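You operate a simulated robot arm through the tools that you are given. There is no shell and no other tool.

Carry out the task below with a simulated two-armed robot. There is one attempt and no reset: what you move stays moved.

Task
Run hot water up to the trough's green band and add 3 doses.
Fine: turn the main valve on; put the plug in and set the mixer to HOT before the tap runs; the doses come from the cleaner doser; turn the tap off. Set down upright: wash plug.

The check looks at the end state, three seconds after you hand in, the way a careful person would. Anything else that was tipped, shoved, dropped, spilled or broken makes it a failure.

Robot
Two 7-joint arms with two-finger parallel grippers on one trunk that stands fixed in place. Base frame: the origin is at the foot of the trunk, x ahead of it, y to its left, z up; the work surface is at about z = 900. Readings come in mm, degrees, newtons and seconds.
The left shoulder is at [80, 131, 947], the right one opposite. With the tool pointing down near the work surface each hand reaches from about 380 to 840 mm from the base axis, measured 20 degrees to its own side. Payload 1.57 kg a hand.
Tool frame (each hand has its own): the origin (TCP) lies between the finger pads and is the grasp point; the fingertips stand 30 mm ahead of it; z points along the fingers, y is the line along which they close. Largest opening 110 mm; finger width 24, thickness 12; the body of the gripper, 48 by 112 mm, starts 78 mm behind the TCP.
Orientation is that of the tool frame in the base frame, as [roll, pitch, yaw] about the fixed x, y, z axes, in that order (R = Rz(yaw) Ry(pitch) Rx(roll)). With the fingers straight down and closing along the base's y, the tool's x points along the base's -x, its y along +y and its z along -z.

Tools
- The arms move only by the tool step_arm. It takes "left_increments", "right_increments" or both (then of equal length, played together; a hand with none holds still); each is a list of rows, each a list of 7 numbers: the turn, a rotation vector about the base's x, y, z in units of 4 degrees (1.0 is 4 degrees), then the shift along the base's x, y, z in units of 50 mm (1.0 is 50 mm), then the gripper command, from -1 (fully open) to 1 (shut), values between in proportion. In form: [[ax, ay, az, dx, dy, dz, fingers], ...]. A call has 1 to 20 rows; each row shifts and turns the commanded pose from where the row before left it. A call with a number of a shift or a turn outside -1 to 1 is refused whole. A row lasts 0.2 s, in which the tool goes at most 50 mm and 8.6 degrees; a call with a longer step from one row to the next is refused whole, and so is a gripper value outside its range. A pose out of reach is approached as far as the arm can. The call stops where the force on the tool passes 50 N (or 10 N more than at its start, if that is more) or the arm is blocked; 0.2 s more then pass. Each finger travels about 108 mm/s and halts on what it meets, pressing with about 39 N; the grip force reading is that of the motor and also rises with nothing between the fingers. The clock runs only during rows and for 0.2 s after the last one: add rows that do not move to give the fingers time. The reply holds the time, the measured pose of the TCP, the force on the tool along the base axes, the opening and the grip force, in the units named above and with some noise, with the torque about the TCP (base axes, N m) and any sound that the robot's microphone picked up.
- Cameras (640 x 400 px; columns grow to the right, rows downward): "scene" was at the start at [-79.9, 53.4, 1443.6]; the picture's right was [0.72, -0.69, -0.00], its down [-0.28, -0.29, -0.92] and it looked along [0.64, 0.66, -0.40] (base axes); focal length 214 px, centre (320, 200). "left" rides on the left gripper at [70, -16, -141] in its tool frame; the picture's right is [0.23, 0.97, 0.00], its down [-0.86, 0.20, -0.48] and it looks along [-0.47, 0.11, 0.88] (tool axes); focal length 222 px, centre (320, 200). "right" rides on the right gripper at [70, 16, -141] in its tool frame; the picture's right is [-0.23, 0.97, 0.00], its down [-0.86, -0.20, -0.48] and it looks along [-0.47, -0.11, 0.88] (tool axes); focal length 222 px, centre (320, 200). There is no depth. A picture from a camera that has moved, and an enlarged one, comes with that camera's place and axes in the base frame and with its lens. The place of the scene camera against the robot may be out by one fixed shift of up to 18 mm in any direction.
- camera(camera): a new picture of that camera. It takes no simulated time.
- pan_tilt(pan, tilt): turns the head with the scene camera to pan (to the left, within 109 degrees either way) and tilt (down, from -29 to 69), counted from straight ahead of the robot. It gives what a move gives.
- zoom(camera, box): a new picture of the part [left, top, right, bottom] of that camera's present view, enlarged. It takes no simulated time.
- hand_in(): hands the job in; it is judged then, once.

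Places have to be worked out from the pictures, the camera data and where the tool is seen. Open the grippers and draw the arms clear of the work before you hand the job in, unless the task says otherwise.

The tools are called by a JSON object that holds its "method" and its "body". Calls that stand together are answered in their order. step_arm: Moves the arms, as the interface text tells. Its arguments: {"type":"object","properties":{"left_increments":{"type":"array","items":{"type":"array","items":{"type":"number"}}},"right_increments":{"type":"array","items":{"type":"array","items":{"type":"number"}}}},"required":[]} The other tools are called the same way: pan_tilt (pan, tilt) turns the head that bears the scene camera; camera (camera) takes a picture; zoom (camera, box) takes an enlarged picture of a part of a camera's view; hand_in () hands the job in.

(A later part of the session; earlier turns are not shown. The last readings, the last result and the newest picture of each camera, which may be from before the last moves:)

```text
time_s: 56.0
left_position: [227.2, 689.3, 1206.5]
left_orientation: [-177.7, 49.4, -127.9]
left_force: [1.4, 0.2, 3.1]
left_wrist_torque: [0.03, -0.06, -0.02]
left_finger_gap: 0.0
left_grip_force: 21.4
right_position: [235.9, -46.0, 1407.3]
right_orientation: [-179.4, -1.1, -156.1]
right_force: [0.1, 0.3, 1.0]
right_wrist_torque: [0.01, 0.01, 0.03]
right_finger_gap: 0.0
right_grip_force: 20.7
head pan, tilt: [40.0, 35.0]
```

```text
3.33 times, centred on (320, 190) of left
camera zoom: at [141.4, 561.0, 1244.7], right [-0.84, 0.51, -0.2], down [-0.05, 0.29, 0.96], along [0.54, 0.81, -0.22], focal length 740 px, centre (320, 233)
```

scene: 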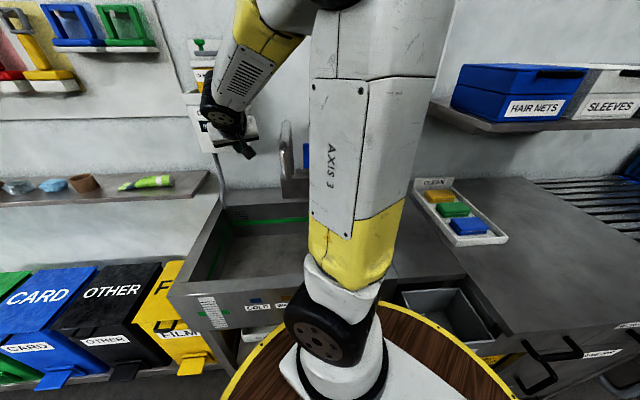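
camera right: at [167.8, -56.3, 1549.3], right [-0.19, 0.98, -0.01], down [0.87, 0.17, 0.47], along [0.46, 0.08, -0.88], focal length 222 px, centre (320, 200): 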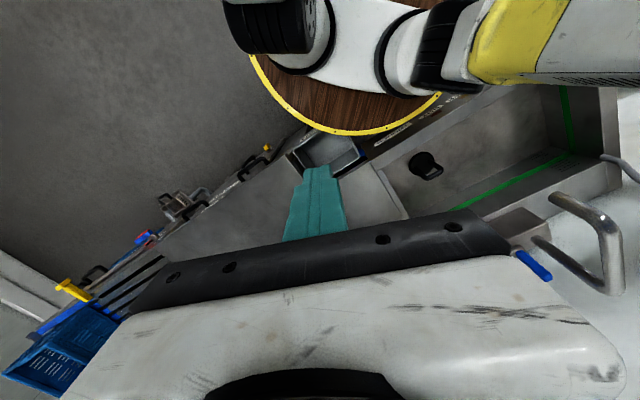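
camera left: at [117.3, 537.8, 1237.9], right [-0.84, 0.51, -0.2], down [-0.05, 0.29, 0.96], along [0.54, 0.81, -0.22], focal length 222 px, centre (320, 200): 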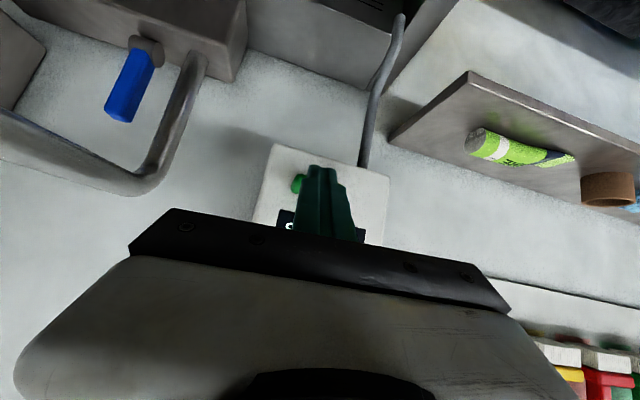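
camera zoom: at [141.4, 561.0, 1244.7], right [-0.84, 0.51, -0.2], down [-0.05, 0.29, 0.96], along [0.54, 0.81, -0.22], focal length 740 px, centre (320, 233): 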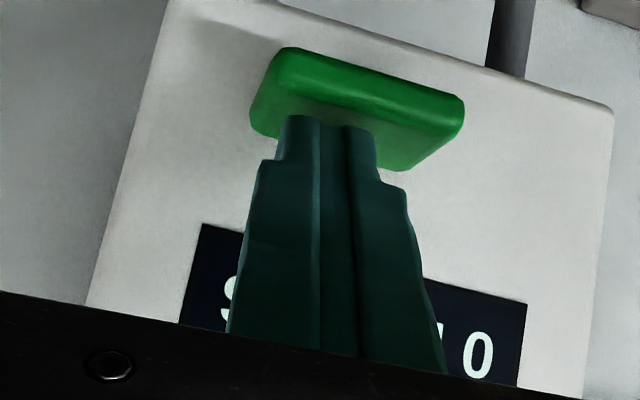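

The finger slid over the top of the button, which is lower than I judged (front face z≈1164–1176). I'll back off, drop ~20 mm and press again.

{"method": "step_arm", "body": {"left_increments": [[0, 0, 0, -0.3, -0.31, 0, 1], [0, 0, 0, -0.25, -0.26, 0, 1], [0, 0, 0, 0, 0, -0.4, 1], [0, 0, 0, 0, 0, 0, 1]]}}

{"method": "zoom", "body": {"camera": "left", "box": [240, 130, 400, 250]}}

```text
time_s: 57.0
left_position: [197.7, 660.8, 1185.4]
left_orientation: [-177.7, 49.4, -127.9]
left_force: [-0.9, -0.3, -0.5]
left_wrist_torque: [-0.02, 0.01, -0.02]
left_finger_gap: 0.1
left_grip_force: 21.6
right_position: [235.9, -46.1, 1407.5]
right_orientation: [-179.3, -1.0, -156.1]
right_force: [-0.2, 0.5, -0.6]
right_wrist_torque: [-0.02, 0.0, -0.01]
right_finger_gap: 0.0
right_grip_force: 21.2
head pan, tilt: [40.0, 35.0]
```

```text
3.33 times, centred on (320, 190) of left
camera zoom: at [112.9, 532.0, 1224.8], right [-0.84, 0.5, -0.2], down [-0.05, 0.29, 0.96], along [0.54, 0.81, -0.22], focal length 740 px, centre (320, 233)
```

zoom: 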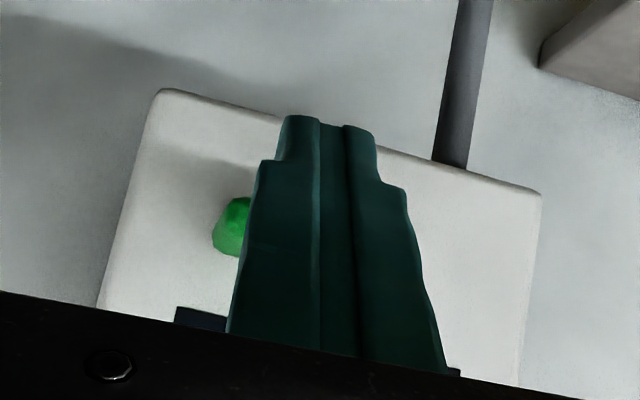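

The leading (upper) edge of the tilted tip would have passed above the button. At this height it should meet the button's middle, so I'll press forward in small steps.

{"method": "step_arm", "body": {"left_increments": [[0, 0, 0, 0.14, 0.144, 0.06, 1], [0, 0, 0, 0.1, 0.1, 0, 1], [0, 0, 0, 0.05, 0.05, 0, 1], [0, 0, 0, 0.05, 0.05, 0, 1]]}}

{"method": "zoom", "body": {"camera": "left", "box": [240, 130, 400, 250]}}

```text
time_s: 58.0
left_position: [211.8, 672.5, 1184.9]
left_orientation: [-177.7, 48.9, -127.7]
left_force: [-13.7, -24.3, 1.8]
left_wrist_torque: [-0.32, 0.04, -0.26]
left_finger_gap: 0.0
left_grip_force: 21.0
right_position: [234.5, -48.5, 1407.0]
right_orientation: [-179.5, -1.0, -156.1]
right_force: [0.1, -0.5, 0.0]
right_wrist_torque: [0.03, -0.06, 0.02]
right_finger_gap: 0.0
right_grip_force: 21.1
head pan, tilt: [40.0, 35.0]
stopped in row 4 (left hand): the force on the tool passed its limit at 56 N (the readings are from after the stop); the commanded pose is now the measured one
```

```text
3.33 times, centred on (320, 190) of left
camera zoom: at [125.6, 544.9, 1226.0], right [-0.84, 0.5, -0.2], down [-0.05, 0.3, 0.95], along [0.54, 0.81, -0.23], focal length 740 px, centre (320, 233)
```

zoom: 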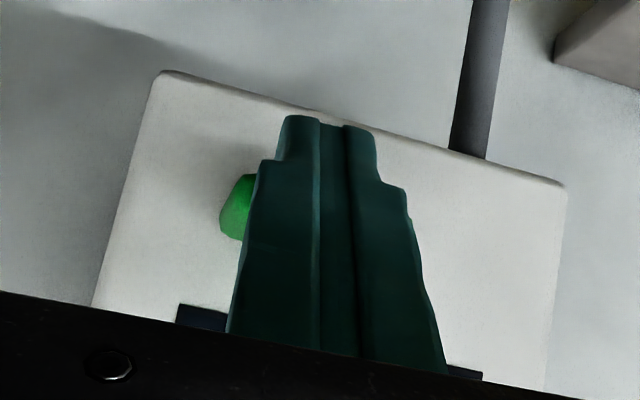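

The press reached 56 N. I'll back off and check whether the dose counter changed.

{"method": "step_arm", "body": {"left_increments": [[0, 0, 0, -0.15, -0.15, 0, 1], [0, 0, 0, -0.2, -0.2, 0.2, 1], [0, 0, 0, 0, 0, 0.3, 1], [0, 0, 0, 0, 0, 0, 1]]}}

{"method": "zoom", "body": {"camera": "left", "box": [220, 130, 420, 280]}}

{"method": "zoom", "body": {"camera": "scene", "box": [150, 30, 330, 180]}}

```text
time_s: 59.0
left_position: [195.4, 658.2, 1210.9]
left_orientation: [-177.7, 49.0, -127.9]
left_force: [-0.1, 1.0, -0.1]
left_wrist_torque: [0.0, 0.01, 0.02]
left_finger_gap: 0.0
left_grip_force: 21.0
right_position: [236.8, -46.9, 1406.9]
right_orientation: [-179.4, -1.0, -156.0]
right_force: [-0.3, -0.8, 1.3]
right_wrist_torque: [0.01, 0.01, 0.03]
right_finger_gap: 0.0
right_grip_force: 21.3
head pan, tilt: [40.0, 35.0]
```

```text
2.67 times, centred on (320, 205) of left
camera zoom: at [110.3, 530.3, 1251.1], right [-0.84, 0.5, -0.2], down [-0.05, 0.3, 0.95], along [0.54, 0.81, -0.23], focal length 592 px, centre (320, 187)
```

zoom: 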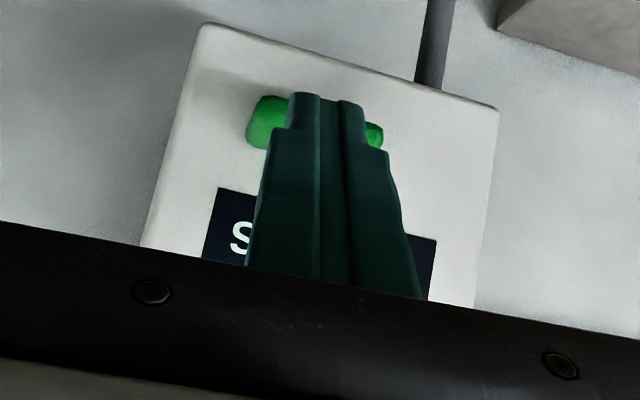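

```text
2.67 times, centred on (240, 105) of scene
camera zoom: at [-76.6, 43.5, 1425.9], right [0.64, -0.77, 0.0], down [-0.44, -0.37, -0.82], along [0.63, 0.53, -0.57], focal length 572 px, centre (533, 453)
```

zoom: 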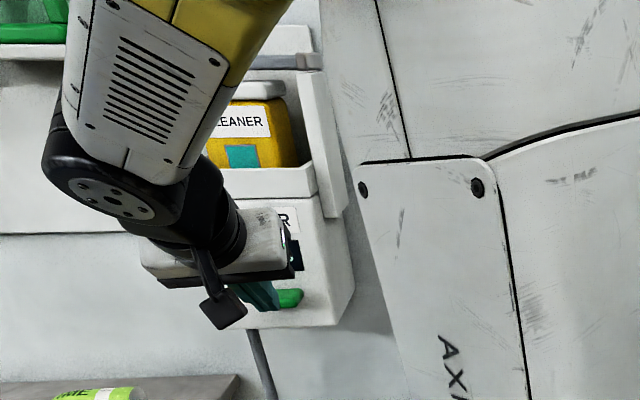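

My hand hides the display. I'll slide it right, out of the way, to read the counter.

{"method": "step_arm", "body": {"left_increments": [[0, 0, 0, 0.45, -0.45, 0, 1], [0, 0, 0, 0.45, -0.45, 0, 1], [0, 0, 0, 0, 0, 0, 1]]}}

{"method": "zoom", "body": {"camera": "scene", "box": [150, 30, 330, 180]}}

{"method": "camera", "body": {"camera": "left"}}

```text
time_s: 59.8
left_position: [241.6, 612.0, 1209.6]
left_orientation: [-177.6, 49.0, -127.8]
left_force: [0.5, -0.8, -0.6]
left_wrist_torque: [0.02, -0.01, 0.03]
left_finger_gap: 0.0
left_grip_force: 21.7
right_position: [235.6, -46.2, 1407.6]
right_orientation: [-179.5, -1.0, -156.1]
right_force: [0.0, 0.4, -0.1]
right_wrist_torque: [-0.02, -0.02, -0.01]
right_finger_gap: 0.0
right_grip_force: 21.2
head pan, tilt: [40.0, 35.0]
```

```text
2.67 times, centred on (240, 105) of scene
camera zoom: at [-76.7, 43.4, 1425.9], right [0.64, -0.77, 0.0], down [-0.44, -0.37, -0.82], along [0.63, 0.53, -0.57], focal length 572 px, centre (533, 453)
```

zoom: 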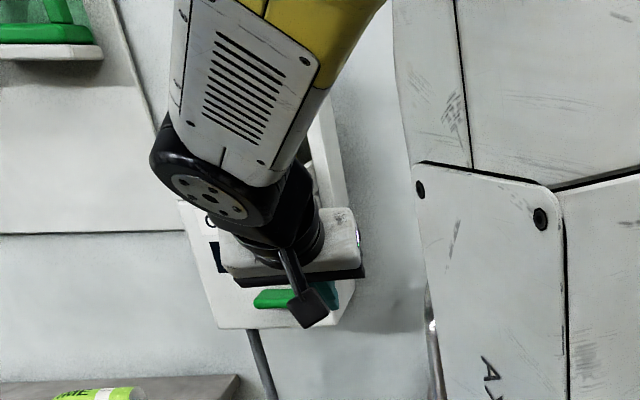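

```text
taken
camera left: at [155.4, 484.6, 1250.0], right [-0.84, 0.5, -0.2], down [-0.05, 0.3, 0.95], along [0.54, 0.81, -0.23], focal length 222 px, centre (320, 200)
```

left: 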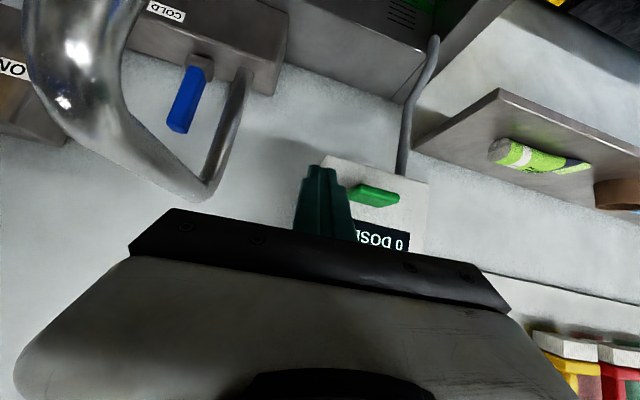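

The counter still shows 0. My last press was on the button's lower edge and the first rode over its top, so I'll go back and press at mid height (TCP z≈1196).

{"method": "step_arm", "body": {"left_increments": [[0, 0, 0, -0.45, 0.45, 0, 1], [0, 0, 0, -0.43, 0.43, -0.28, 1], [0, 0, 0, 0.14, 0.144, 0, 1], [0, 0, 0, 0.1, 0.1, 0, 1], [0, 0, 0, 0, 0, 0, 1]]}}

{"method": "zoom", "body": {"camera": "left", "box": [240, 130, 400, 250]}}

```text
time_s: 61.0
left_position: [207.9, 668.7, 1195.4]
left_orientation: [-177.6, 49.0, -127.9]
left_force: [0.8, 0.2, 0.4]
left_wrist_torque: [0.01, 0.04, -0.02]
left_finger_gap: 0.0
left_grip_force: 21.0
right_position: [235.4, -45.0, 1407.7]
right_orientation: [-179.4, -0.9, -156.1]
right_force: [0.5, -0.4, -0.3]
right_wrist_torque: [0.01, 0.0, 0.0]
right_finger_gap: 0.0
right_grip_force: 21.0
head pan, tilt: [40.0, 35.0]
```

```text
3.33 times, centred on (320, 190) of left
camera zoom: at [122.8, 541.0, 1236.7], right [-0.84, 0.5, -0.2], down [-0.05, 0.3, 0.95], along [0.54, 0.81, -0.23], focal length 740 px, centre (320, 233)
```

zoom: 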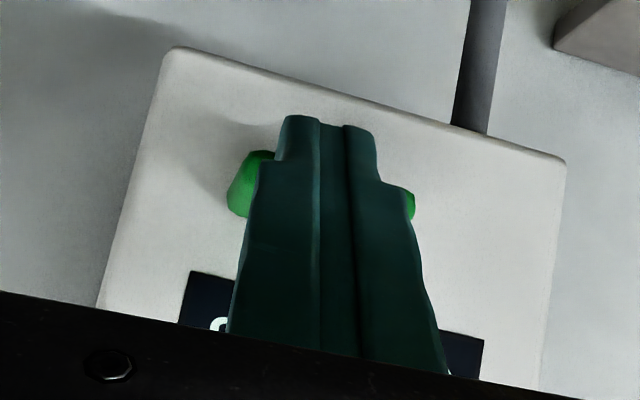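

The tip is centred on the button now, so I'll press in small increments.

{"method": "step_arm", "body": {"left_increments": [[0, 0, 0, 0.06, 0.062, 0, 1], [0, 0, 0, 0.06, 0.062, 0, 1], [0, 0, 0, 0.06, 0.062, 0, 1], [0, 0, 0, 0.06, 0.062, 0, 1]]}}

{"method": "zoom", "body": {"camera": "left", "box": [240, 130, 400, 250]}}

```text
time_s: 62.0
left_position: [217.2, 680.8, 1197.3]
left_orientation: [-177.8, 49.3, -127.7]
left_force: [-21.5, -19.5, 3.6]
left_wrist_torque: [-0.4, 0.42, -0.08]
left_finger_gap: 0.0
left_grip_force: 20.9
right_position: [234.5, -46.7, 1408.2]
right_orientation: [-179.5, -0.9, -156.1]
right_force: [-0.7, 0.2, -0.1]
right_wrist_torque: [0.0, -0.01, -0.03]
right_finger_gap: 0.1
right_grip_force: 21.3
head pan, tilt: [40.0, 35.0]
```

```text
3.33 times, centred on (320, 190) of left
camera zoom: at [132.6, 552.6, 1237.8], right [-0.84, 0.5, -0.2], down [-0.05, 0.29, 0.95], along [0.54, 0.81, -0.22], focal length 740 px, centre (320, 233)
```

zoom: 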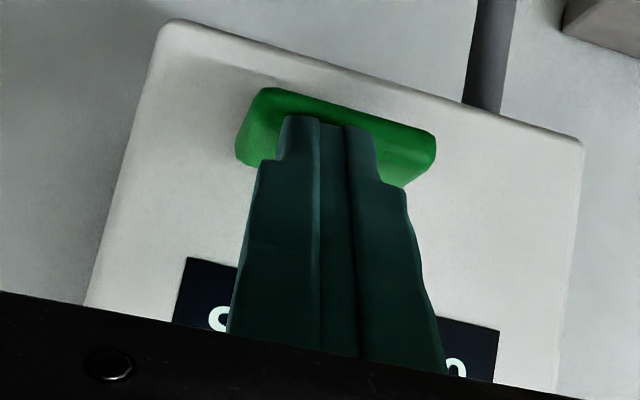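

Under pressure the green tab moves downward relative to the doser, so it's a press-down paddle. I'll lift the fingertip above it, move in over it, and press down.

{"method": "step_arm", "body": {"left_increments": [[0, 0, 0, -0.12, -0.12, 0, 1], [0, 0, 0, -0.05, -0.05, 0.6, 1], [0, 0, 0, 0.2, 0.2, 0, 1], [0, 0, 0, 0.15, 0.155, 0, 1], [0, 0, 0, 0, 0, 0, 1]]}}

{"method": "zoom", "body": {"camera": "left", "box": [240, 100, 400, 250]}}

```text
time_s: 63.2
left_position: [230.2, 689.5, 1226.9]
left_orientation: [-177.7, 49.0, -127.9]
left_force: [0.0, 0.2, 0.1]
left_wrist_torque: [-0.03, 0.0, -0.02]
left_finger_gap: 0.0
left_grip_force: 21.6
right_position: [236.2, -45.6, 1407.8]
right_orientation: [-179.5, -0.9, -156.1]
right_force: [-0.4, -0.5, -0.6]
right_wrist_torque: [-0.02, -0.01, -0.01]
right_finger_gap: 0.0
right_grip_force: 21.2
head pan, tilt: [40.0, 35.0]
```

```text
2.67 times, centred on (320, 175) of left
camera zoom: at [144.1, 562.4, 1267.1], right [-0.84, 0.5, -0.2], down [-0.05, 0.3, 0.95], along [0.54, 0.81, -0.23], focal length 592 px, centre (320, 267)
```

zoom: 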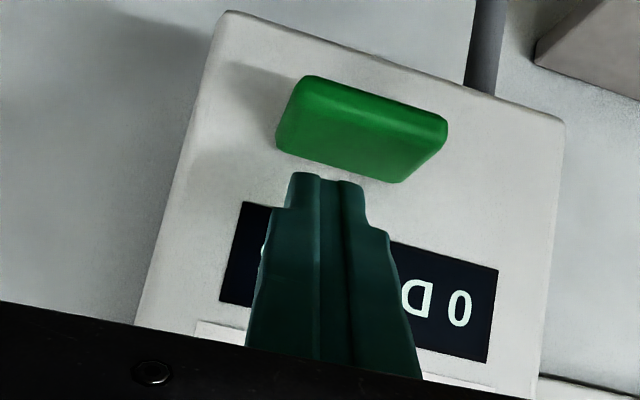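

Now I have a clear view: it's a slab protruding ~40 mm from the face, and my fingertip is right above it. I'll press straight down and watch the force.

{"method": "step_arm", "body": {"left_increments": [[0, 0, 0, 0, 0, -0.2, 1], [0, 0, 0, 0, 0, -0.15, 1], [0, 0, 0, 0, 0, -0.1, 1], [0, 0, 0, 0, 0, -0.1, 1], [0, 0, 0, 0, 0, -0.1, 1]]}}

{"method": "zoom", "body": {"camera": "left", "box": [240, 100, 400, 250]}}

```text
time_s: 64.4
left_position: [229.7, 690.5, 1195.3]
left_orientation: [-177.6, 49.0, -127.9]
left_force: [0.2, 1.6, 5.1]
left_wrist_torque: [0.15, -0.06, 0.05]
left_finger_gap: 0.0
left_grip_force: 21.4
right_position: [236.0, -47.1, 1407.1]
right_orientation: [-179.4, -1.0, -156.1]
right_force: [-0.3, -0.8, -0.2]
right_wrist_torque: [0.02, 0.01, -0.01]
right_finger_gap: 0.0
right_grip_force: 21.3
head pan, tilt: [40.0, 35.0]
```

```text
2.67 times, centred on (320, 175) of left
camera zoom: at [144.3, 562.9, 1235.1], right [-0.84, 0.5, -0.2], down [-0.05, 0.3, 0.95], along [0.54, 0.81, -0.23], focal length 592 px, centre (320, 267)
```

zoom: 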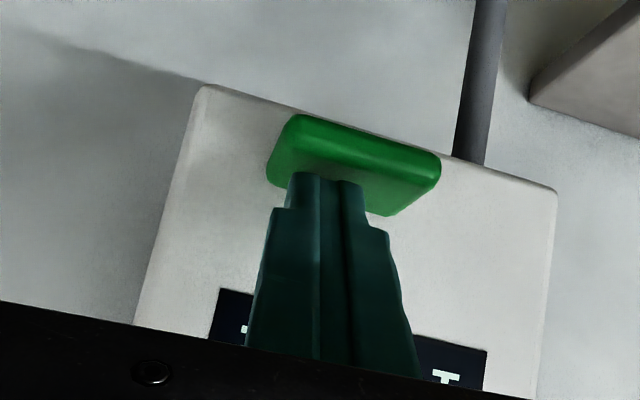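

The counter changed to "1", so pressing down works with only ~5 N. I'll lift clear and confirm the reading.

{"method": "step_arm", "body": {"left_increments": [[0, 0, 0, 0, 0, 0.3, 1], [0, 0, 0, 0, 0, 0.35, 1], [0, 0, 0, 0, 0, 0, 1]]}}

{"method": "zoom", "body": {"camera": "left", "box": [240, 100, 400, 250]}}

```text
time_s: 65.2
left_position: [230.6, 689.6, 1225.7]
left_orientation: [-177.7, 49.0, -127.9]
left_force: [0.3, 0.9, 0.8]
left_wrist_torque: [0.0, -0.03, 0.0]
left_finger_gap: 0.0
left_grip_force: 21.3
right_position: [235.7, -46.5, 1408.0]
right_orientation: [-179.3, -1.0, -156.1]
right_force: [-0.2, -0.4, 0.1]
right_wrist_torque: [-0.02, 0.01, 0.02]
right_finger_gap: 0.2
right_grip_force: 20.7
head pan, tilt: [40.0, 35.0]
```

```text
2.67 times, centred on (320, 175) of left
camera zoom: at [144.3, 562.7, 1267.1], right [-0.84, 0.5, -0.2], down [-0.05, 0.3, 0.95], along [0.54, 0.81, -0.23], focal length 592 px, centre (320, 267)
```

zoom: 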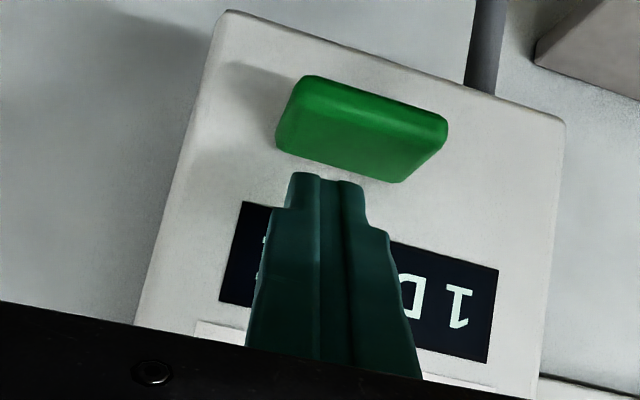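

The display reads "1 D…" and the paddle is back up. Second press.

{"method": "step_arm", "body": {"left_increments": [[0, 0, 0, 0, 0, -0.2, 1], [0, 0, 0, 0, 0, -0.15, 1], [0, 0, 0, 0, 0, -0.1, 1], [0, 0, 0, 0, 0, -0.1, 1], [0, 0, 0, 0, 0, -0.1, 1], [0, 0, 0, 0, 0, 0.3, 1], [0, 0, 0, 0, 0, 0.35, 1], [0, 0, 0, 0, 0, 0, 1]]}}

{"method": "zoom", "body": {"camera": "left", "box": [240, 100, 400, 250]}}

```text
time_s: 67.0
left_position: [229.5, 689.5, 1226.7]
left_orientation: [-177.7, 49.0, -127.9]
left_force: [-0.4, -0.1, -0.1]
left_wrist_torque: [-0.01, 0.02, 0.04]
left_finger_gap: 0.1
left_grip_force: 20.8
right_position: [236.0, -45.7, 1408.2]
right_orientation: [-179.4, -1.1, -156.1]
right_force: [-0.3, -0.7, 1.0]
right_wrist_torque: [-0.03, 0.02, -0.03]
right_finger_gap: 0.0
right_grip_force: 21.1
head pan, tilt: [40.0, 35.0]
```

```text
2.67 times, centred on (320, 175) of left
camera zoom: at [143.9, 562.6, 1266.8], right [-0.84, 0.5, -0.2], down [-0.05, 0.3, 0.95], along [0.54, 0.81, -0.23], focal length 592 px, centre (320, 267)
```

zoom: 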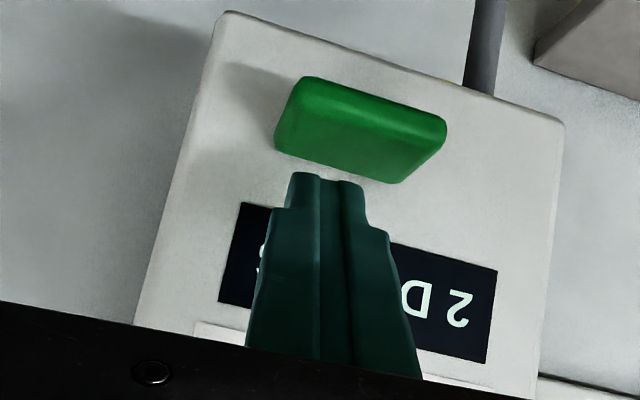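

The display reads "2 D…". Third press, exactly as before.

{"method": "step_arm", "body": {"left_increments": [[0, 0, 0, 0, 0, -0.2, 1], [0, 0, 0, 0, 0, -0.15, 1], [0, 0, 0, 0, 0, -0.1, 1], [0, 0, 0, 0, 0, -0.1, 1], [0, 0, 0, 0, 0, -0.1, 1], [0, 0, 0, 0, 0, 0.3, 1], [0, 0, 0, 0, 0, 0.35, 1], [0, 0, 0, 0, 0, 0, 1]]}}

{"method": "zoom", "body": {"camera": "left", "box": [240, 100, 400, 250]}}

```text
time_s: 68.8
left_position: [228.6, 690.5, 1226.2]
left_orientation: [-177.5, 49.1, -127.8]
left_force: [0.0, -0.1, 0.1]
left_wrist_torque: [-0.01, 0.03, 0.0]
left_finger_gap: 0.1
left_grip_force: 21.3
right_position: [234.6, -46.5, 1407.8]
right_orientation: [-179.4, -1.0, -156.1]
right_force: [0.7, 0.0, 0.4]
right_wrist_torque: [-0.06, 0.04, 0.01]
right_finger_gap: 0.0
right_grip_force: 21.6
head pan, tilt: [40.0, 35.0]
```

```text
2.67 times, centred on (320, 175) of left
camera zoom: at [143.3, 562.5, 1266.7], right [-0.84, 0.5, -0.2], down [-0.05, 0.3, 0.95], along [0.54, 0.81, -0.23], focal length 592 px, centre (320, 267)
```

zoom: 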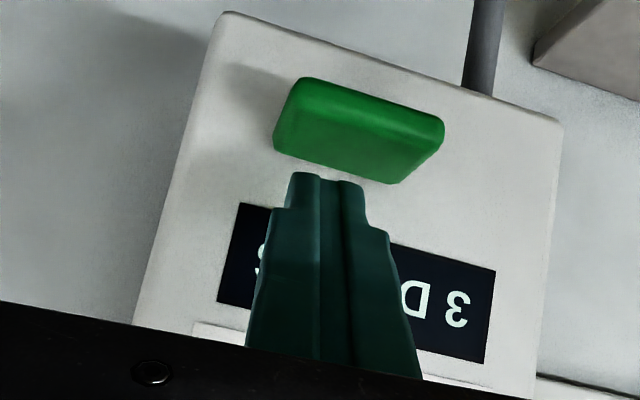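

The counter shows 3 doses. I'll back the left hand away from the doser and up over the faucet height, and send the right hand back to its parking spot.

{"method": "step_arm", "body": {"left_increments": [[0, 0, 0, -0.3, -0.3, 0.3, 1], [0, 0, 0, -0.5, -0.5, 0.4, 1], [0, 0, 0, -0.3, -0.3, 0.5, 1], [0, 0, 0, 0.2, -0.2, 0.3, 1], [0, 0, 0, 0.3, -0.3, 0, 1], [0, 0, 0, 0, 0, 0, 1]], "right_increments": [[0, 0, -1, 0.383, -0.517, 0.03, 1], [0, 0, -1, 0.383, -0.517, 0.03, 1], [0, 0, -1, 0.383, -0.517, 0.03, 1], [0, 0, -1, 0.383, -0.517, 0.03, 1], [0, 0, -1, 0.383, -0.517, 0.03, 1], [0, 0, -1, 0.383, -0.517, 0, 1]]}}

{"method": "camera", "body": {"camera": "scene"}}

{"method": "camera", "body": {"camera": "left"}}

{"method": "camera", "body": {"camera": "right"}}

```text
time_s: 70.2
left_position: [198.2, 610.0, 1301.0]
left_orientation: [-177.7, 49.0, -127.9]
left_force: [-0.1, 0.0, -0.3]
left_wrist_torque: [-0.05, -0.03, -0.02]
left_finger_gap: 0.2
left_grip_force: 21.1
right_position: [351.2, -201.1, 1415.3]
right_orientation: [-179.4, -1.0, 179.8]
right_force: [0.2, -0.3, -0.4]
right_wrist_torque: [-0.01, -0.05, -0.01]
right_finger_gap: 0.1
right_grip_force: 21.5
head pan, tilt: [40.0, 35.0]
```

```text
taken
```

scene: 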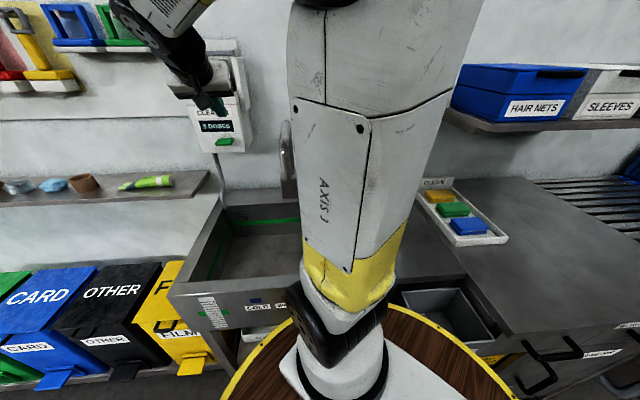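

```text
taken
camera left: at [113.6, 482.8, 1341.7], right [-0.84, 0.5, -0.2], down [-0.05, 0.3, 0.95], along [0.54, 0.81, -0.23], focal length 222 px, centre (320, 200)
```

left: 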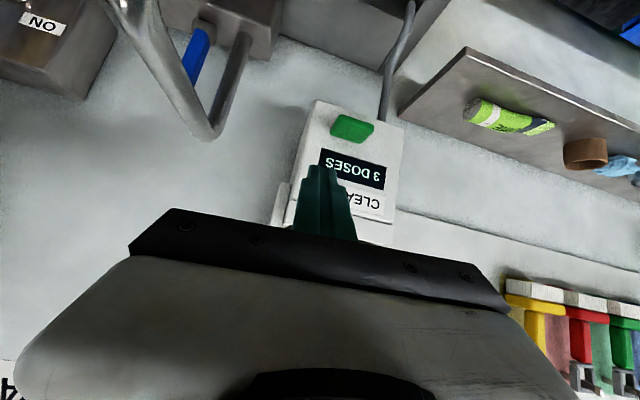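

```text
taken
camera right: at [283.8, -182.7, 1557.8], right [0.23, 0.97, -0.01], down [0.86, -0.2, 0.47], along [0.45, -0.12, -0.88], focal length 222 px, centre (320, 200)
```

right: 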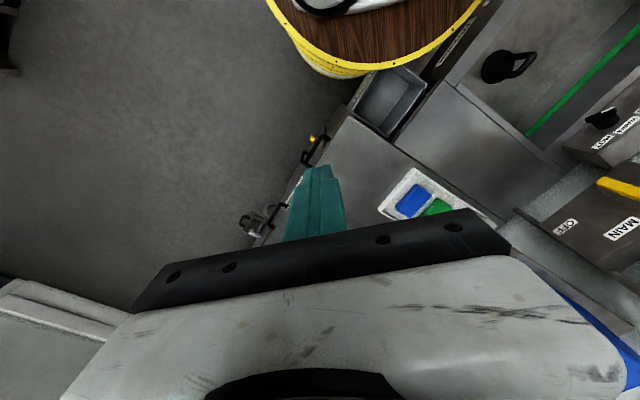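

The "3 DOSES" reading is confirmed. Now the mixer: I'll carry the left hand right at z≈1300, above the faucet, turning it tool-down as it goes.

{"method": "step_arm", "body": {"left_increments": [[-0.5, 0.43, 0, 0.7, -0.6, 0, 1], [-0.9, 0.78, 0, 0.73, -0.6, 0, 1], [-0.9, 0.78, 0, 0.73, -0.6, 0, 1], [-0.9, 0.78, 0, 0.73, -0.6, 0, 1], [-0.9, 0.78, 0, 0.73, -0.6, -0.1, 1], [-0.9, 0.78, 0, 0.73, -0.6, -0.2, 1], [-0.9, 0.78, 0, 0, 0, -0.3, 1], [-0.9, 0.78, 0, 0, 0, -0.3, 1], [-0.9, 0.78, 0, 0, 0, -0.3, 1], [-0.9, 0.78, 0, 0, 0, -0.3, 1], [0, 0, 0, 0, 0, 0, 1]]}}

{"method": "camera", "body": {"camera": "left"}}

{"method": "camera", "body": {"camera": "scene"}}

{"method": "zoom", "body": {"camera": "right", "box": [460, 40, 640, 240]}}

```text
time_s: 72.6
left_position: [408.5, 422.6, 1225.6]
left_orientation: [-179.8, 3.8, -129.1]
left_force: [-0.5, 0.0, -1.0]
left_wrist_torque: [-0.01, 0.02, -0.01]
left_finger_gap: 0.0
left_grip_force: 21.3
left hand out of reach, approached as far as the arm can: row 10
right_position: [350.6, -200.9, 1414.6]
right_orientation: [-179.4, -1.0, 179.9]
right_force: [-0.8, -0.3, 0.2]
right_wrist_torque: [-0.03, -0.01, -0.01]
right_finger_gap: 0.0
right_grip_force: 20.9
head pan, tilt: [40.0, 35.0]
```

```text
taken
camera left: at [371.8, 351.5, 1362.5], right [-0.9, 0.44, -0.02], down [0.36, 0.77, 0.53], along [0.25, 0.47, -0.85], focal length 222 px, centre (320, 200)
```

left: 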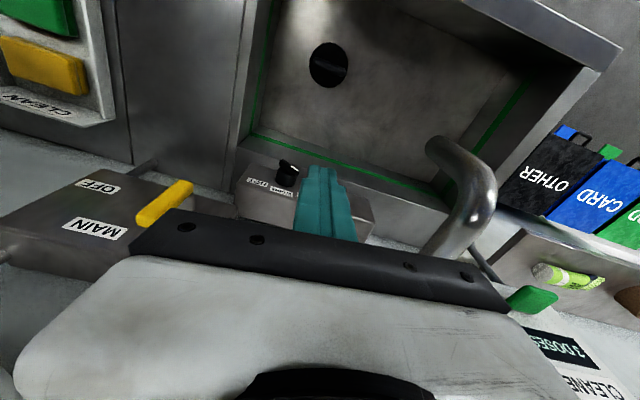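

```text
taken
```

scene: 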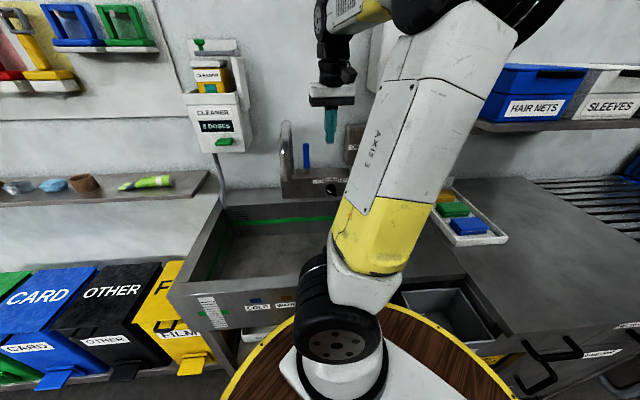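

```text
2.00 times, centred on (550, 140) of right
camera zoom: at [283.9, -182.6, 1557.7], right [0.23, 0.97, -0.01], down [0.86, -0.2, 0.47], along [0.45, -0.12, -0.88], focal length 444 px, centre (-140, 320)
```

zoom: 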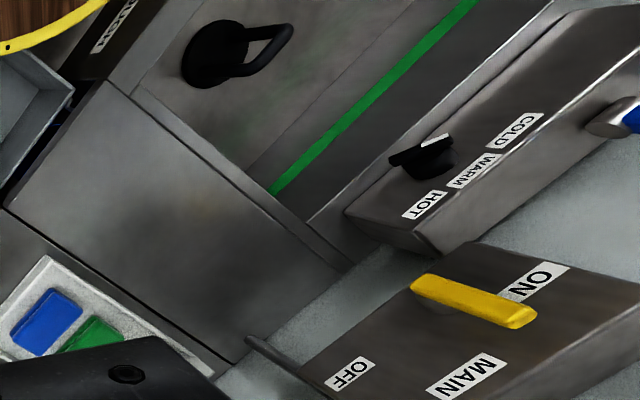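

The posture is good now: the elbow is out of the way and I can see the mixer from the scene camera. I'll move the hand forward to just left of the knob, staying above the mixer box, and level it.

{"method": "step_arm", "body": {"left_increments": [[-0.37, 0.3, -0.6, 0.32, 0.51, -0.6, 1], [-0.37, 0.3, -0.6, 0.32, 0.51, -0.6, 1], [0, 0, 0, 0.32, 0.51, -0.6, 1], [0, 0, 0, 0.31, 0.5, -0.6, 1], [0, 0, 0, 0, 0, 0, 1]]}}

{"method": "camera", "body": {"camera": "left"}}

{"method": "zoom", "body": {"camera": "scene", "box": [260, 80, 420, 220]}}

{"method": "zoom", "body": {"camera": "right", "box": [460, 40, 640, 240]}}

```text
time_s: 73.8
left_position: [389.0, 409.4, 1130.8]
left_orientation: [-179.7, -0.1, -133.7]
left_force: [-0.8, -0.2, 0.2]
left_wrist_torque: [0.03, 0.01, 0.02]
left_finger_gap: 0.0
left_grip_force: 21.5
left hand out of reach, approached as far as the arm can: row 1, 2, 3, 4
right_position: [350.3, -201.0, 1416.3]
right_orientation: [-179.3, -1.0, 179.9]
right_force: [-0.8, 0.7, 0.5]
right_wrist_torque: [0.02, 0.0, -0.01]
right_finger_gap: 0.4
right_grip_force: 21.4
head pan, tilt: [40.0, 35.0]
```

```text
taken
camera left: at [352.0, 348.2, 1272.4], right [-0.86, 0.51, -0.01], down [0.44, 0.76, 0.48], along [0.25, 0.41, -0.88], focal length 222 px, centre (320, 200)
```

left: 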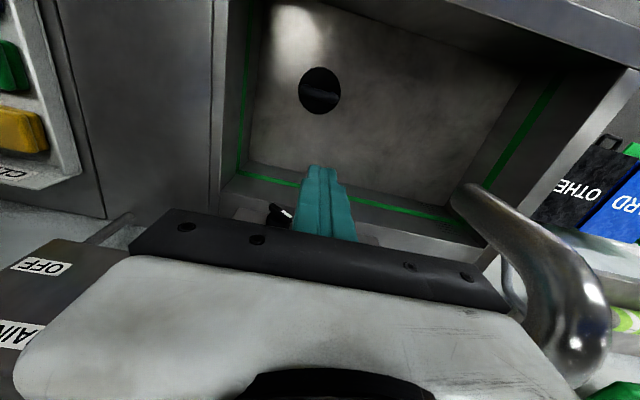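

```text
2.86 times, centred on (340, 150) of scene
camera zoom: at [-76.5, 43.4, 1425.9], right [0.64, -0.77, 0.0], down [-0.44, -0.37, -0.82], along [0.63, 0.53, -0.57], focal length 613 px, centre (263, 343)
```

zoom: 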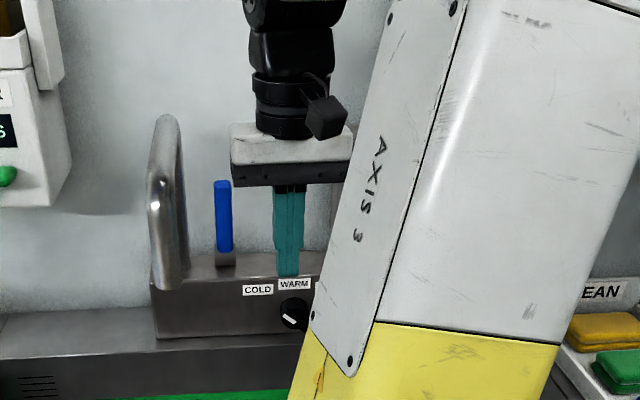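

```text
2.00 times, centred on (550, 140) of right
camera zoom: at [283.8, -182.5, 1557.8], right [0.23, 0.97, -0.01], down [0.86, -0.2, 0.47], along [0.45, -0.12, -0.88], focal length 444 px, centre (-140, 320)
```

zoom: 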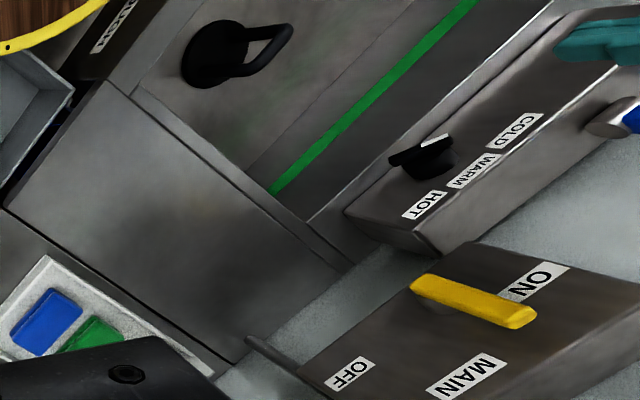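

The arm again can't reach forward with the elbow leaning right. I'll take the hand back toward its starting pose (high, heading straight ahead) so the elbow can return to its natural position.

{"method": "step_arm", "body": {"left_increments": [[0, 0, -1, 0, 0, 0.5, 1], [0, 0, -1, 0, 0, 0.5, 1], [0, 0, -1, -0.1, -0.1, 0.5, 1], [0, 0, -1, -0.15, -0.16, 0.5, 1], [0, 0, -1, -0.15, -0.16, 0.5, 1], [0, 0, -1, -0.15, -0.16, 0.5, 1], [0, 0, 0, 0, 0, 0, 1]]}}

{"method": "camera", "body": {"camera": "scene"}}

```text
time_s: 75.4
left_position: [361.6, 380.6, 1282.5]
left_orientation: [-179.7, -0.2, -157.8]
left_force: [0.2, 0.4, 0.4]
left_wrist_torque: [0.01, 0.01, -0.02]
left_finger_gap: 0.0
left_grip_force: 21.9
right_position: [349.5, -201.6, 1415.7]
right_orientation: [-179.4, -1.0, 179.9]
right_force: [0.0, 0.1, 0.6]
right_wrist_torque: [-0.01, -0.01, 0.04]
right_finger_gap: 0.1
right_grip_force: 21.0
head pan, tilt: [40.0, 35.0]
```

```text
taken
```

scene: 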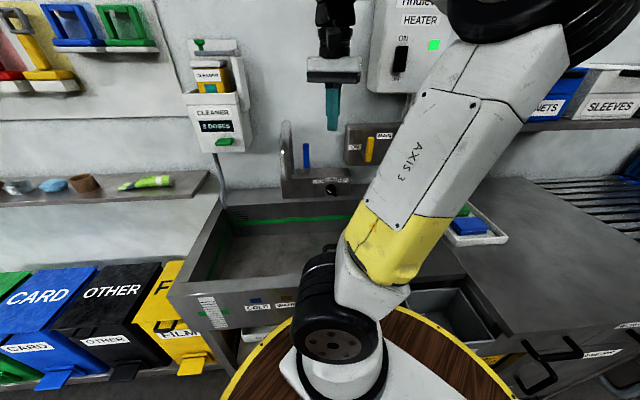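

The natural reach seems better with a ~45° tilt, which also worked well at the doser. I'll tilt to 45°, turn back to heading 46°, and come down to a spot left of the knob.

{"method": "step_arm", "body": {"left_increments": [[0.9, -0.87, 0.65, 0.12, 0.17, -0.2, 1], [0.9, -0.87, 0.65, 0.12, 0.17, -0.3, 1], [0.9, -0.87, 0.65, 0.12, 0.17, -0.4, 1], [0.9, -0.87, 0.65, 0.12, 0.17, -0.45, 1], [0.9, -0.87, 0.65, 0.12, 0.17, -0.45, 1], [0.9, -0.87, 0.65, 0.12, 0.17, -0.45, 1], [0.9, -0.87, 0.65, 0.12, 0.17, -0.45, 1], [0.9, -0.87, 0.65, 0.12, 0.17, -0.45, 1], [0.9, -0.87, 0.65, 0.12, 0.17, -0.45, 1], [0, 0, 0, 0, 0, 0, 1]]}}

{"method": "camera", "body": {"camera": "left"}}

{"method": "camera", "body": {"camera": "scene"}}

```text
time_s: 77.6
left_position: [416.3, 457.5, 1100.8]
left_orientation: [169.2, 43.4, -137.5]
left_force: [0.1, 0.0, 0.2]
left_wrist_torque: [-0.02, 0.0, 0.02]
left_finger_gap: 0.3
left_grip_force: 21.6
right_position: [350.8, -201.4, 1416.1]
right_orientation: [-179.5, -1.0, 179.8]
right_force: [-0.1, 0.0, -1.4]
right_wrist_torque: [0.01, 0.01, -0.02]
right_finger_gap: 0.0
right_grip_force: 20.9
head pan, tilt: [40.0, 35.0]
```

```text
taken
camera left: at [338.7, 327.8, 1151.1], right [-0.86, 0.51, -0.03], down [0.13, 0.26, 0.96], along [0.49, 0.82, -0.29], focal length 222 px, centre (320, 200)
```

left: 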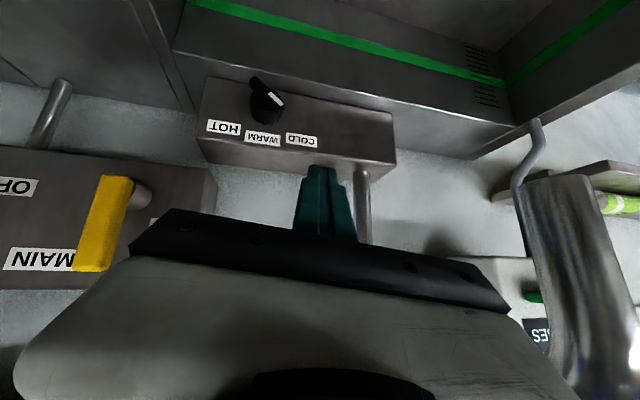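

```text
taken
```

scene: 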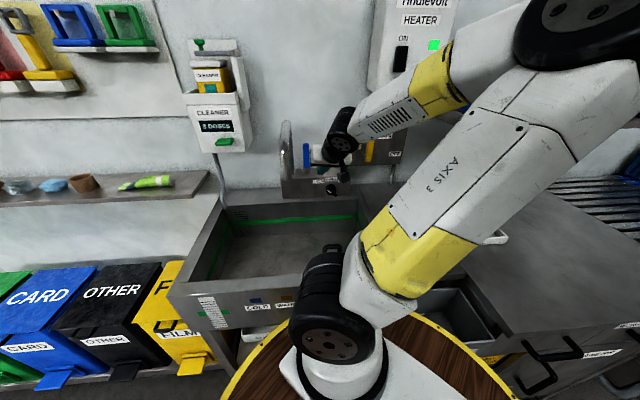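

This pose is reachable and gives a great view of the knob. I'll square the hand up, come down to the knob's left side, and move the right hand further away from the left elbow.

{"method": "step_arm", "body": {"left_increments": [[-0.57, -0.81, -0.5, 0.2, 0.29, -0.6, 1], [-0.57, -0.81, -0.5, 0.2, 0.29, -0.6, 1], [0, 0, 0, 0.2, 0.29, -0.6, 1], [0, 0, 0, 0, 0, -0.2, 1], [0, 0, 0, 0, 0, 0, 1]], "right_increments": [[0, 0, 0, 0, -0.6, 0, 1], [0, 0, 0, 0, -0.6, 0, 1], [0, 0, 0, 0, -0.6, 0, 1], [0, 0, 0, 0, -0.6, 0, 1], [0, 0, 0, 0, 0, 0, 1]]}}

{"method": "camera", "body": {"camera": "left"}}

{"method": "zoom", "body": {"camera": "scene", "box": [260, 100, 420, 220]}}

```text
time_s: 78.8
left_position: [439.5, 483.9, 1059.2]
left_orientation: [178.6, 46.9, -134.7]
left_force: [1.2, -0.5, 0.5]
left_wrist_torque: [-0.01, -0.01, 0.0]
left_finger_gap: 0.0
left_grip_force: 21.3
left hand out of reach, approached as far as the arm can: row 2, 3, 4
right_position: [350.5, -322.2, 1414.1]
right_orientation: [-179.4, -1.0, 179.9]
right_force: [-0.1, 0.0, -0.5]
right_wrist_torque: [0.0, 0.02, 0.0]
right_finger_gap: 0.0
right_grip_force: 21.3
head pan, tilt: [40.0, 35.0]
```

```text
taken
camera left: at [347.7, 362.7, 1104.7], right [-0.81, 0.56, -0.15], down [0.03, 0.3, 0.95], along [0.58, 0.77, -0.26], focal length 222 px, centre (320, 200)
```

left: 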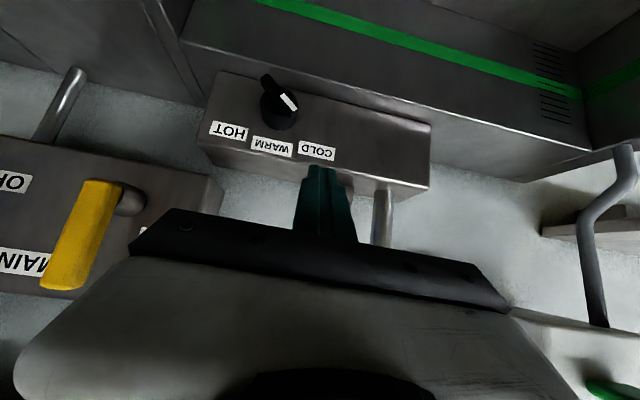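

```text
3.33 times, centred on (340, 160) of scene
camera zoom: at [-76.5, 43.4, 1425.9], right [0.64, -0.77, 0.0], down [-0.44, -0.37, -0.82], along [0.63, 0.53, -0.57], focal length 715 px, centre (253, 333)
```

zoom: 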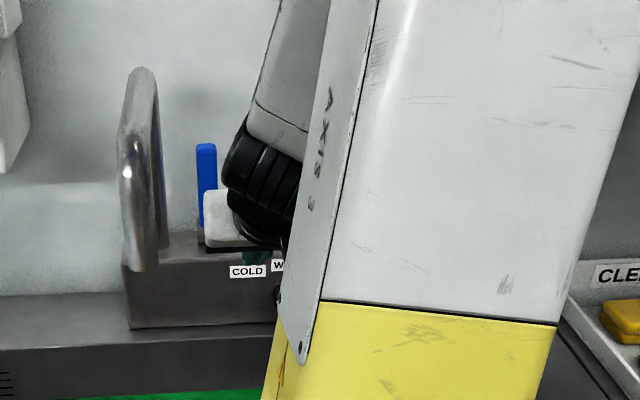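

Going lower in this tilt is out of reach, but the horizontal pose did reach close to the knob earlier. I'll move slightly right, rotate the tool to horizontal above knob height, then come at the bar from its left.

{"method": "step_arm", "body": {"left_increments": [[0, 0, 0, 0.6, -0.3, 0, 1], [0.5, -0.48, 0, 0.6, -0.3, 0, 1], [0.9, -0.87, 0, 0.3, -0.15, 0, 1], [0.9, -0.87, 0, 0, 0, 0, 1], [0.9, -0.87, 0, 0, 0, 0, 1], [0.9, -0.87, 0, 0, 0, 0, 1], [0.9, -0.87, 0, 0, 0, 0, 1], [0.9, -0.87, 0, 0, 0, 0, 1], [0.9, -0.87, 0, 0, 0, 0, 1], [0.9, -0.87, 0, 0, 0, 0, 1], [0, 0, 0, 0, 0, 0, 1]]}}

{"method": "camera", "body": {"camera": "left"}}

{"method": "zoom", "body": {"camera": "scene", "box": [0, 0, 640, 400]}}

```text
time_s: 81.2
left_position: [529.4, 392.8, 1054.3]
left_orientation: [-176.9, 87.7, -130.9]
left_force: [0.5, 0.2, -0.4]
left_wrist_torque: [0.0, -0.03, -0.01]
left_finger_gap: 0.0
left_grip_force: 20.9
left hand out of reach, approached as far as the arm can: row 1, 2, 4, 5, 6, 7, 8, 9, 10
right_position: [352.0, -321.4, 1414.7]
right_orientation: [-179.4, -1.0, 179.8]
right_force: [0.1, 0.9, 0.0]
right_wrist_torque: [-0.01, 0.01, -0.03]
right_finger_gap: 0.1
right_grip_force: 21.2
head pan, tilt: [40.0, 35.0]
```

```text
taken
camera left: at [440.9, 277.8, 990.1], right [-0.71, 0.67, -0.23], down [-0.45, -0.18, 0.87], along [0.54, 0.72, 0.43], focal length 222 px, centre (320, 200)
```

left: 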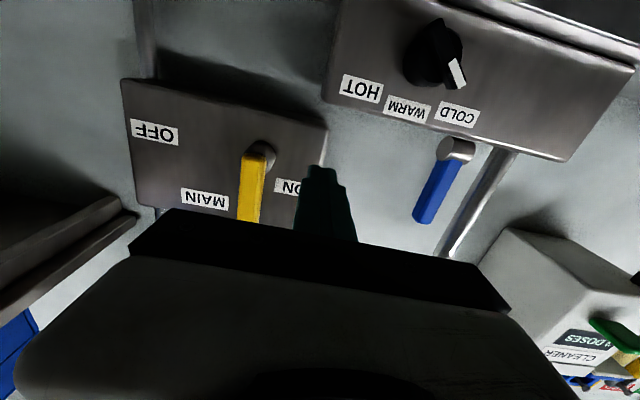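

```text
1.00 times, centred on (320, 200) of scene (not enlarged: the box is as wide or as high as the picture)
camera zoom: at [-76.5, 43.4, 1425.9], right [0.64, -0.77, 0.0], down [-0.44, -0.37, -0.82], along [0.63, 0.53, -0.57], focal length 214 px, centre (320, 200)
```

zoom: 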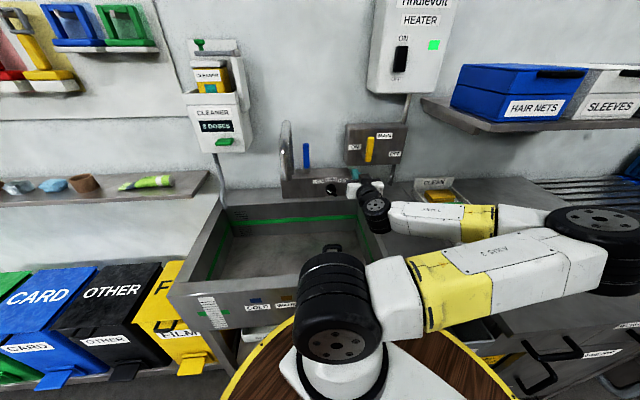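

The tool is horizontal with the elbow well out to the right, so the scene camera sees the whole station unobstructed. I'll move forward above knob height and then left past the knob, in steps.

{"method": "step_arm", "body": {"left_increments": [[0, 0, 0, 0.265, 0.273, -0.39, 1], [0, 0, 0, 0.265, 0.273, -0.3, 1], [0, 0, 0, -0.4, 0.387, 0, 1], [0, 0, 0, -0.4, 0.387, 0, 1], [0, 0, 0, 0, 0, 0, 1]]}}

{"method": "zoom", "body": {"camera": "scene", "box": [0, 0, 640, 400]}}

{"method": "camera", "body": {"camera": "left"}}

```text
time_s: 82.4
left_position: [528.0, 389.0, 1042.0]
left_orientation: [-176.5, 87.7, -130.6]
left_force: [-0.1, -0.7, 0.1]
left_wrist_torque: [-0.03, -0.01, -0.02]
left_finger_gap: 0.0
left_grip_force: 21.1
left hand out of reach, approached as far as the arm can: row 1, 2, 3, 4
right_position: [351.4, -322.8, 1414.3]
right_orientation: [-179.4, -1.1, 179.9]
right_force: [-0.7, -1.0, -0.4]
right_wrist_torque: [-0.04, -0.01, -0.02]
right_finger_gap: 0.1
right_grip_force: 20.9
head pan, tilt: [40.0, 35.0]
```

```text
1.00 times, centred on (320, 200) of scene (not enlarged: the box is as wide or as high as the picture)
camera zoom: at [-76.5, 43.3, 1425.9], right [0.64, -0.77, 0.0], down [-0.44, -0.37, -0.82], along [0.63, 0.53, -0.57], focal length 214 px, centre (320, 200)
```

zoom: 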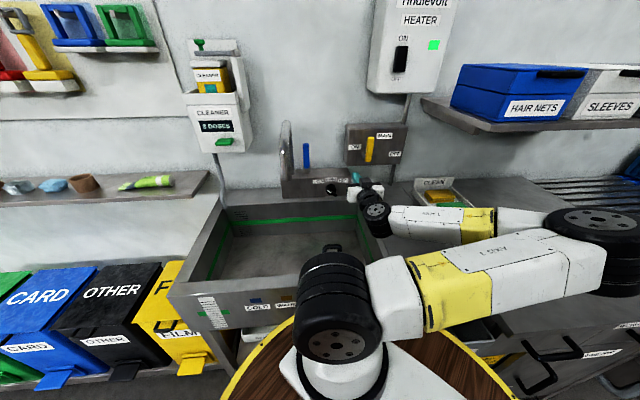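

```text
taken
camera left: at [440.2, 273.5, 978.2], right [-0.71, 0.67, -0.23], down [-0.45, -0.18, 0.87], along [0.54, 0.72, 0.43], focal length 222 px, centre (320, 200)
```

left: 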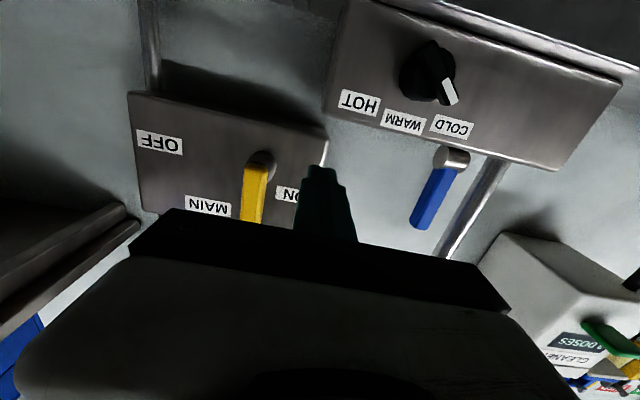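

This horizontal posture is jammed at a joint limit. Lower headings suit the elbow-right posture, so I'll go back up, tilt the tool down and turn the heading toward straight ahead, then approach the knob tool-down.

{"method": "step_arm", "body": {"left_increments": [[-0.9, 0.87, 0, -0.1, -0.05, 0.3, 1], [-0.9, 0.87, 0, -0.1, -0.05, 0.3, 1], [-0.9, 0.87, 0, -0.1, -0.05, 0.3, 1], [-0.9, 0.87, 0, -0.1, -0.05, 0.3, 1], [-0.9, 0.87, 0, -0.1, -0.05, 0.3, 1], [-0.9, 0.87, 0, -0.1, -0.05, 0.3, 1], [-0.9, 0.87, 0, -0.1, -0.05, 0.3, 1], [-0.9, 0.87, 0, -0.1, -0.05, 0.3, 1], [-0.9, 0.87, 0, -0.1, -0.05, 0.3, 1], [0, 0, 0, 0, 0, 0, 1]]}}

{"method": "camera", "body": {"camera": "scene"}}

```text
time_s: 84.6
left_position: [489.5, 368.3, 1176.9]
left_orientation: [-179.8, 42.4, -133.9]
left_force: [-0.2, -0.6, -0.2]
left_wrist_torque: [0.0, -0.02, 0.01]
left_finger_gap: 0.3
left_grip_force: 21.0
left hand out of reach, approached as far as the arm can: row 1
right_position: [350.4, -322.9, 1415.0]
right_orientation: [-179.4, -1.0, 179.9]
right_force: [0.0, 0.6, 0.2]
right_wrist_torque: [-0.01, 0.0, 0.01]
right_finger_gap: 0.0
right_grip_force: 21.8
head pan, tilt: [40.0, 35.0]
```

```text
taken
```

scene: 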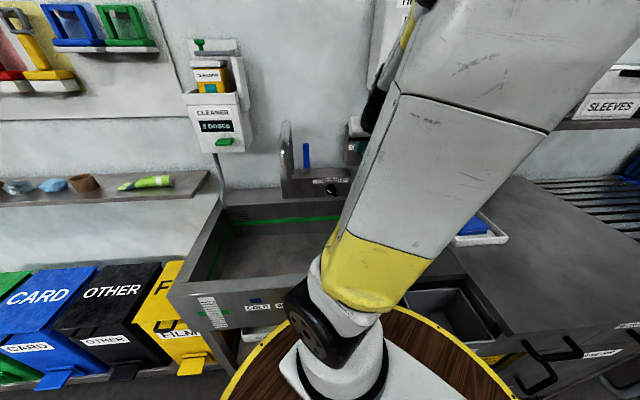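

The posture looks natural again at 45° tilt. I'll move toward the left of the knob at this tilt and see how low it can go.

{"method": "step_arm", "body": {"left_increments": [[0, 0, 0, -0.3, 0.53, -0.3, 1], [0, 0, 0, -0.3, 0.53, -0.4, 1], [0, 0, 0, -0.3, 0.53, -0.4, 1], [0, 0, 0, -0.2, 0.5, -0.4, 1], [0, 0, 0, 0, 0, 0, 1]]}}

{"method": "camera", "body": {"camera": "left"}}

{"method": "camera", "body": {"camera": "scene"}}

```text
time_s: 85.8
left_position: [433.8, 472.9, 1101.4]
left_orientation: [-179.7, 42.5, -133.9]
left_force: [0.2, 0.6, 0.0]
left_wrist_torque: [-0.02, -0.01, 0.0]
left_finger_gap: 0.2
left_grip_force: 21.5
right_position: [350.1, -321.7, 1414.5]
right_orientation: [-179.4, -1.0, 179.9]
right_force: [0.0, 0.1, 0.4]
right_wrist_torque: [-0.01, -0.02, 0.01]
right_finger_gap: 0.0
right_grip_force: 21.2
head pan, tilt: [40.0, 35.0]
```

```text
taken
camera left: at [342.6, 354.6, 1158.2], right [-0.82, 0.56, -0.16], down [0.07, 0.36, 0.93], along [0.57, 0.75, -0.33], focal length 222 px, centre (320, 200)
```

left: 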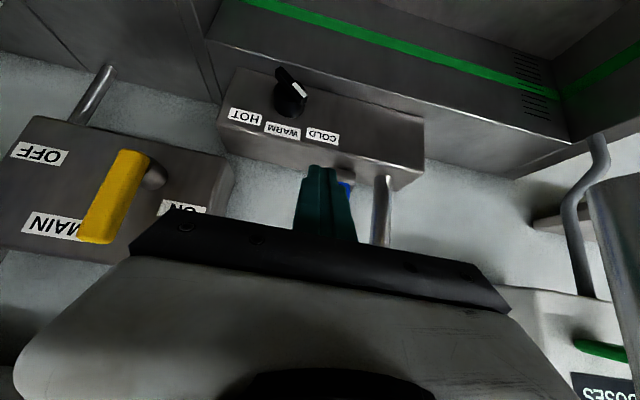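

```text
taken
```

scene: 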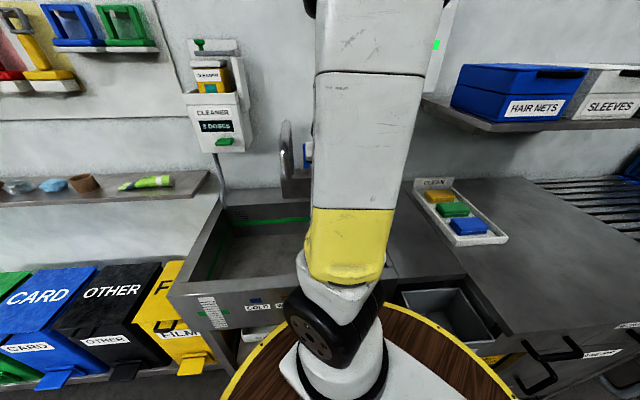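

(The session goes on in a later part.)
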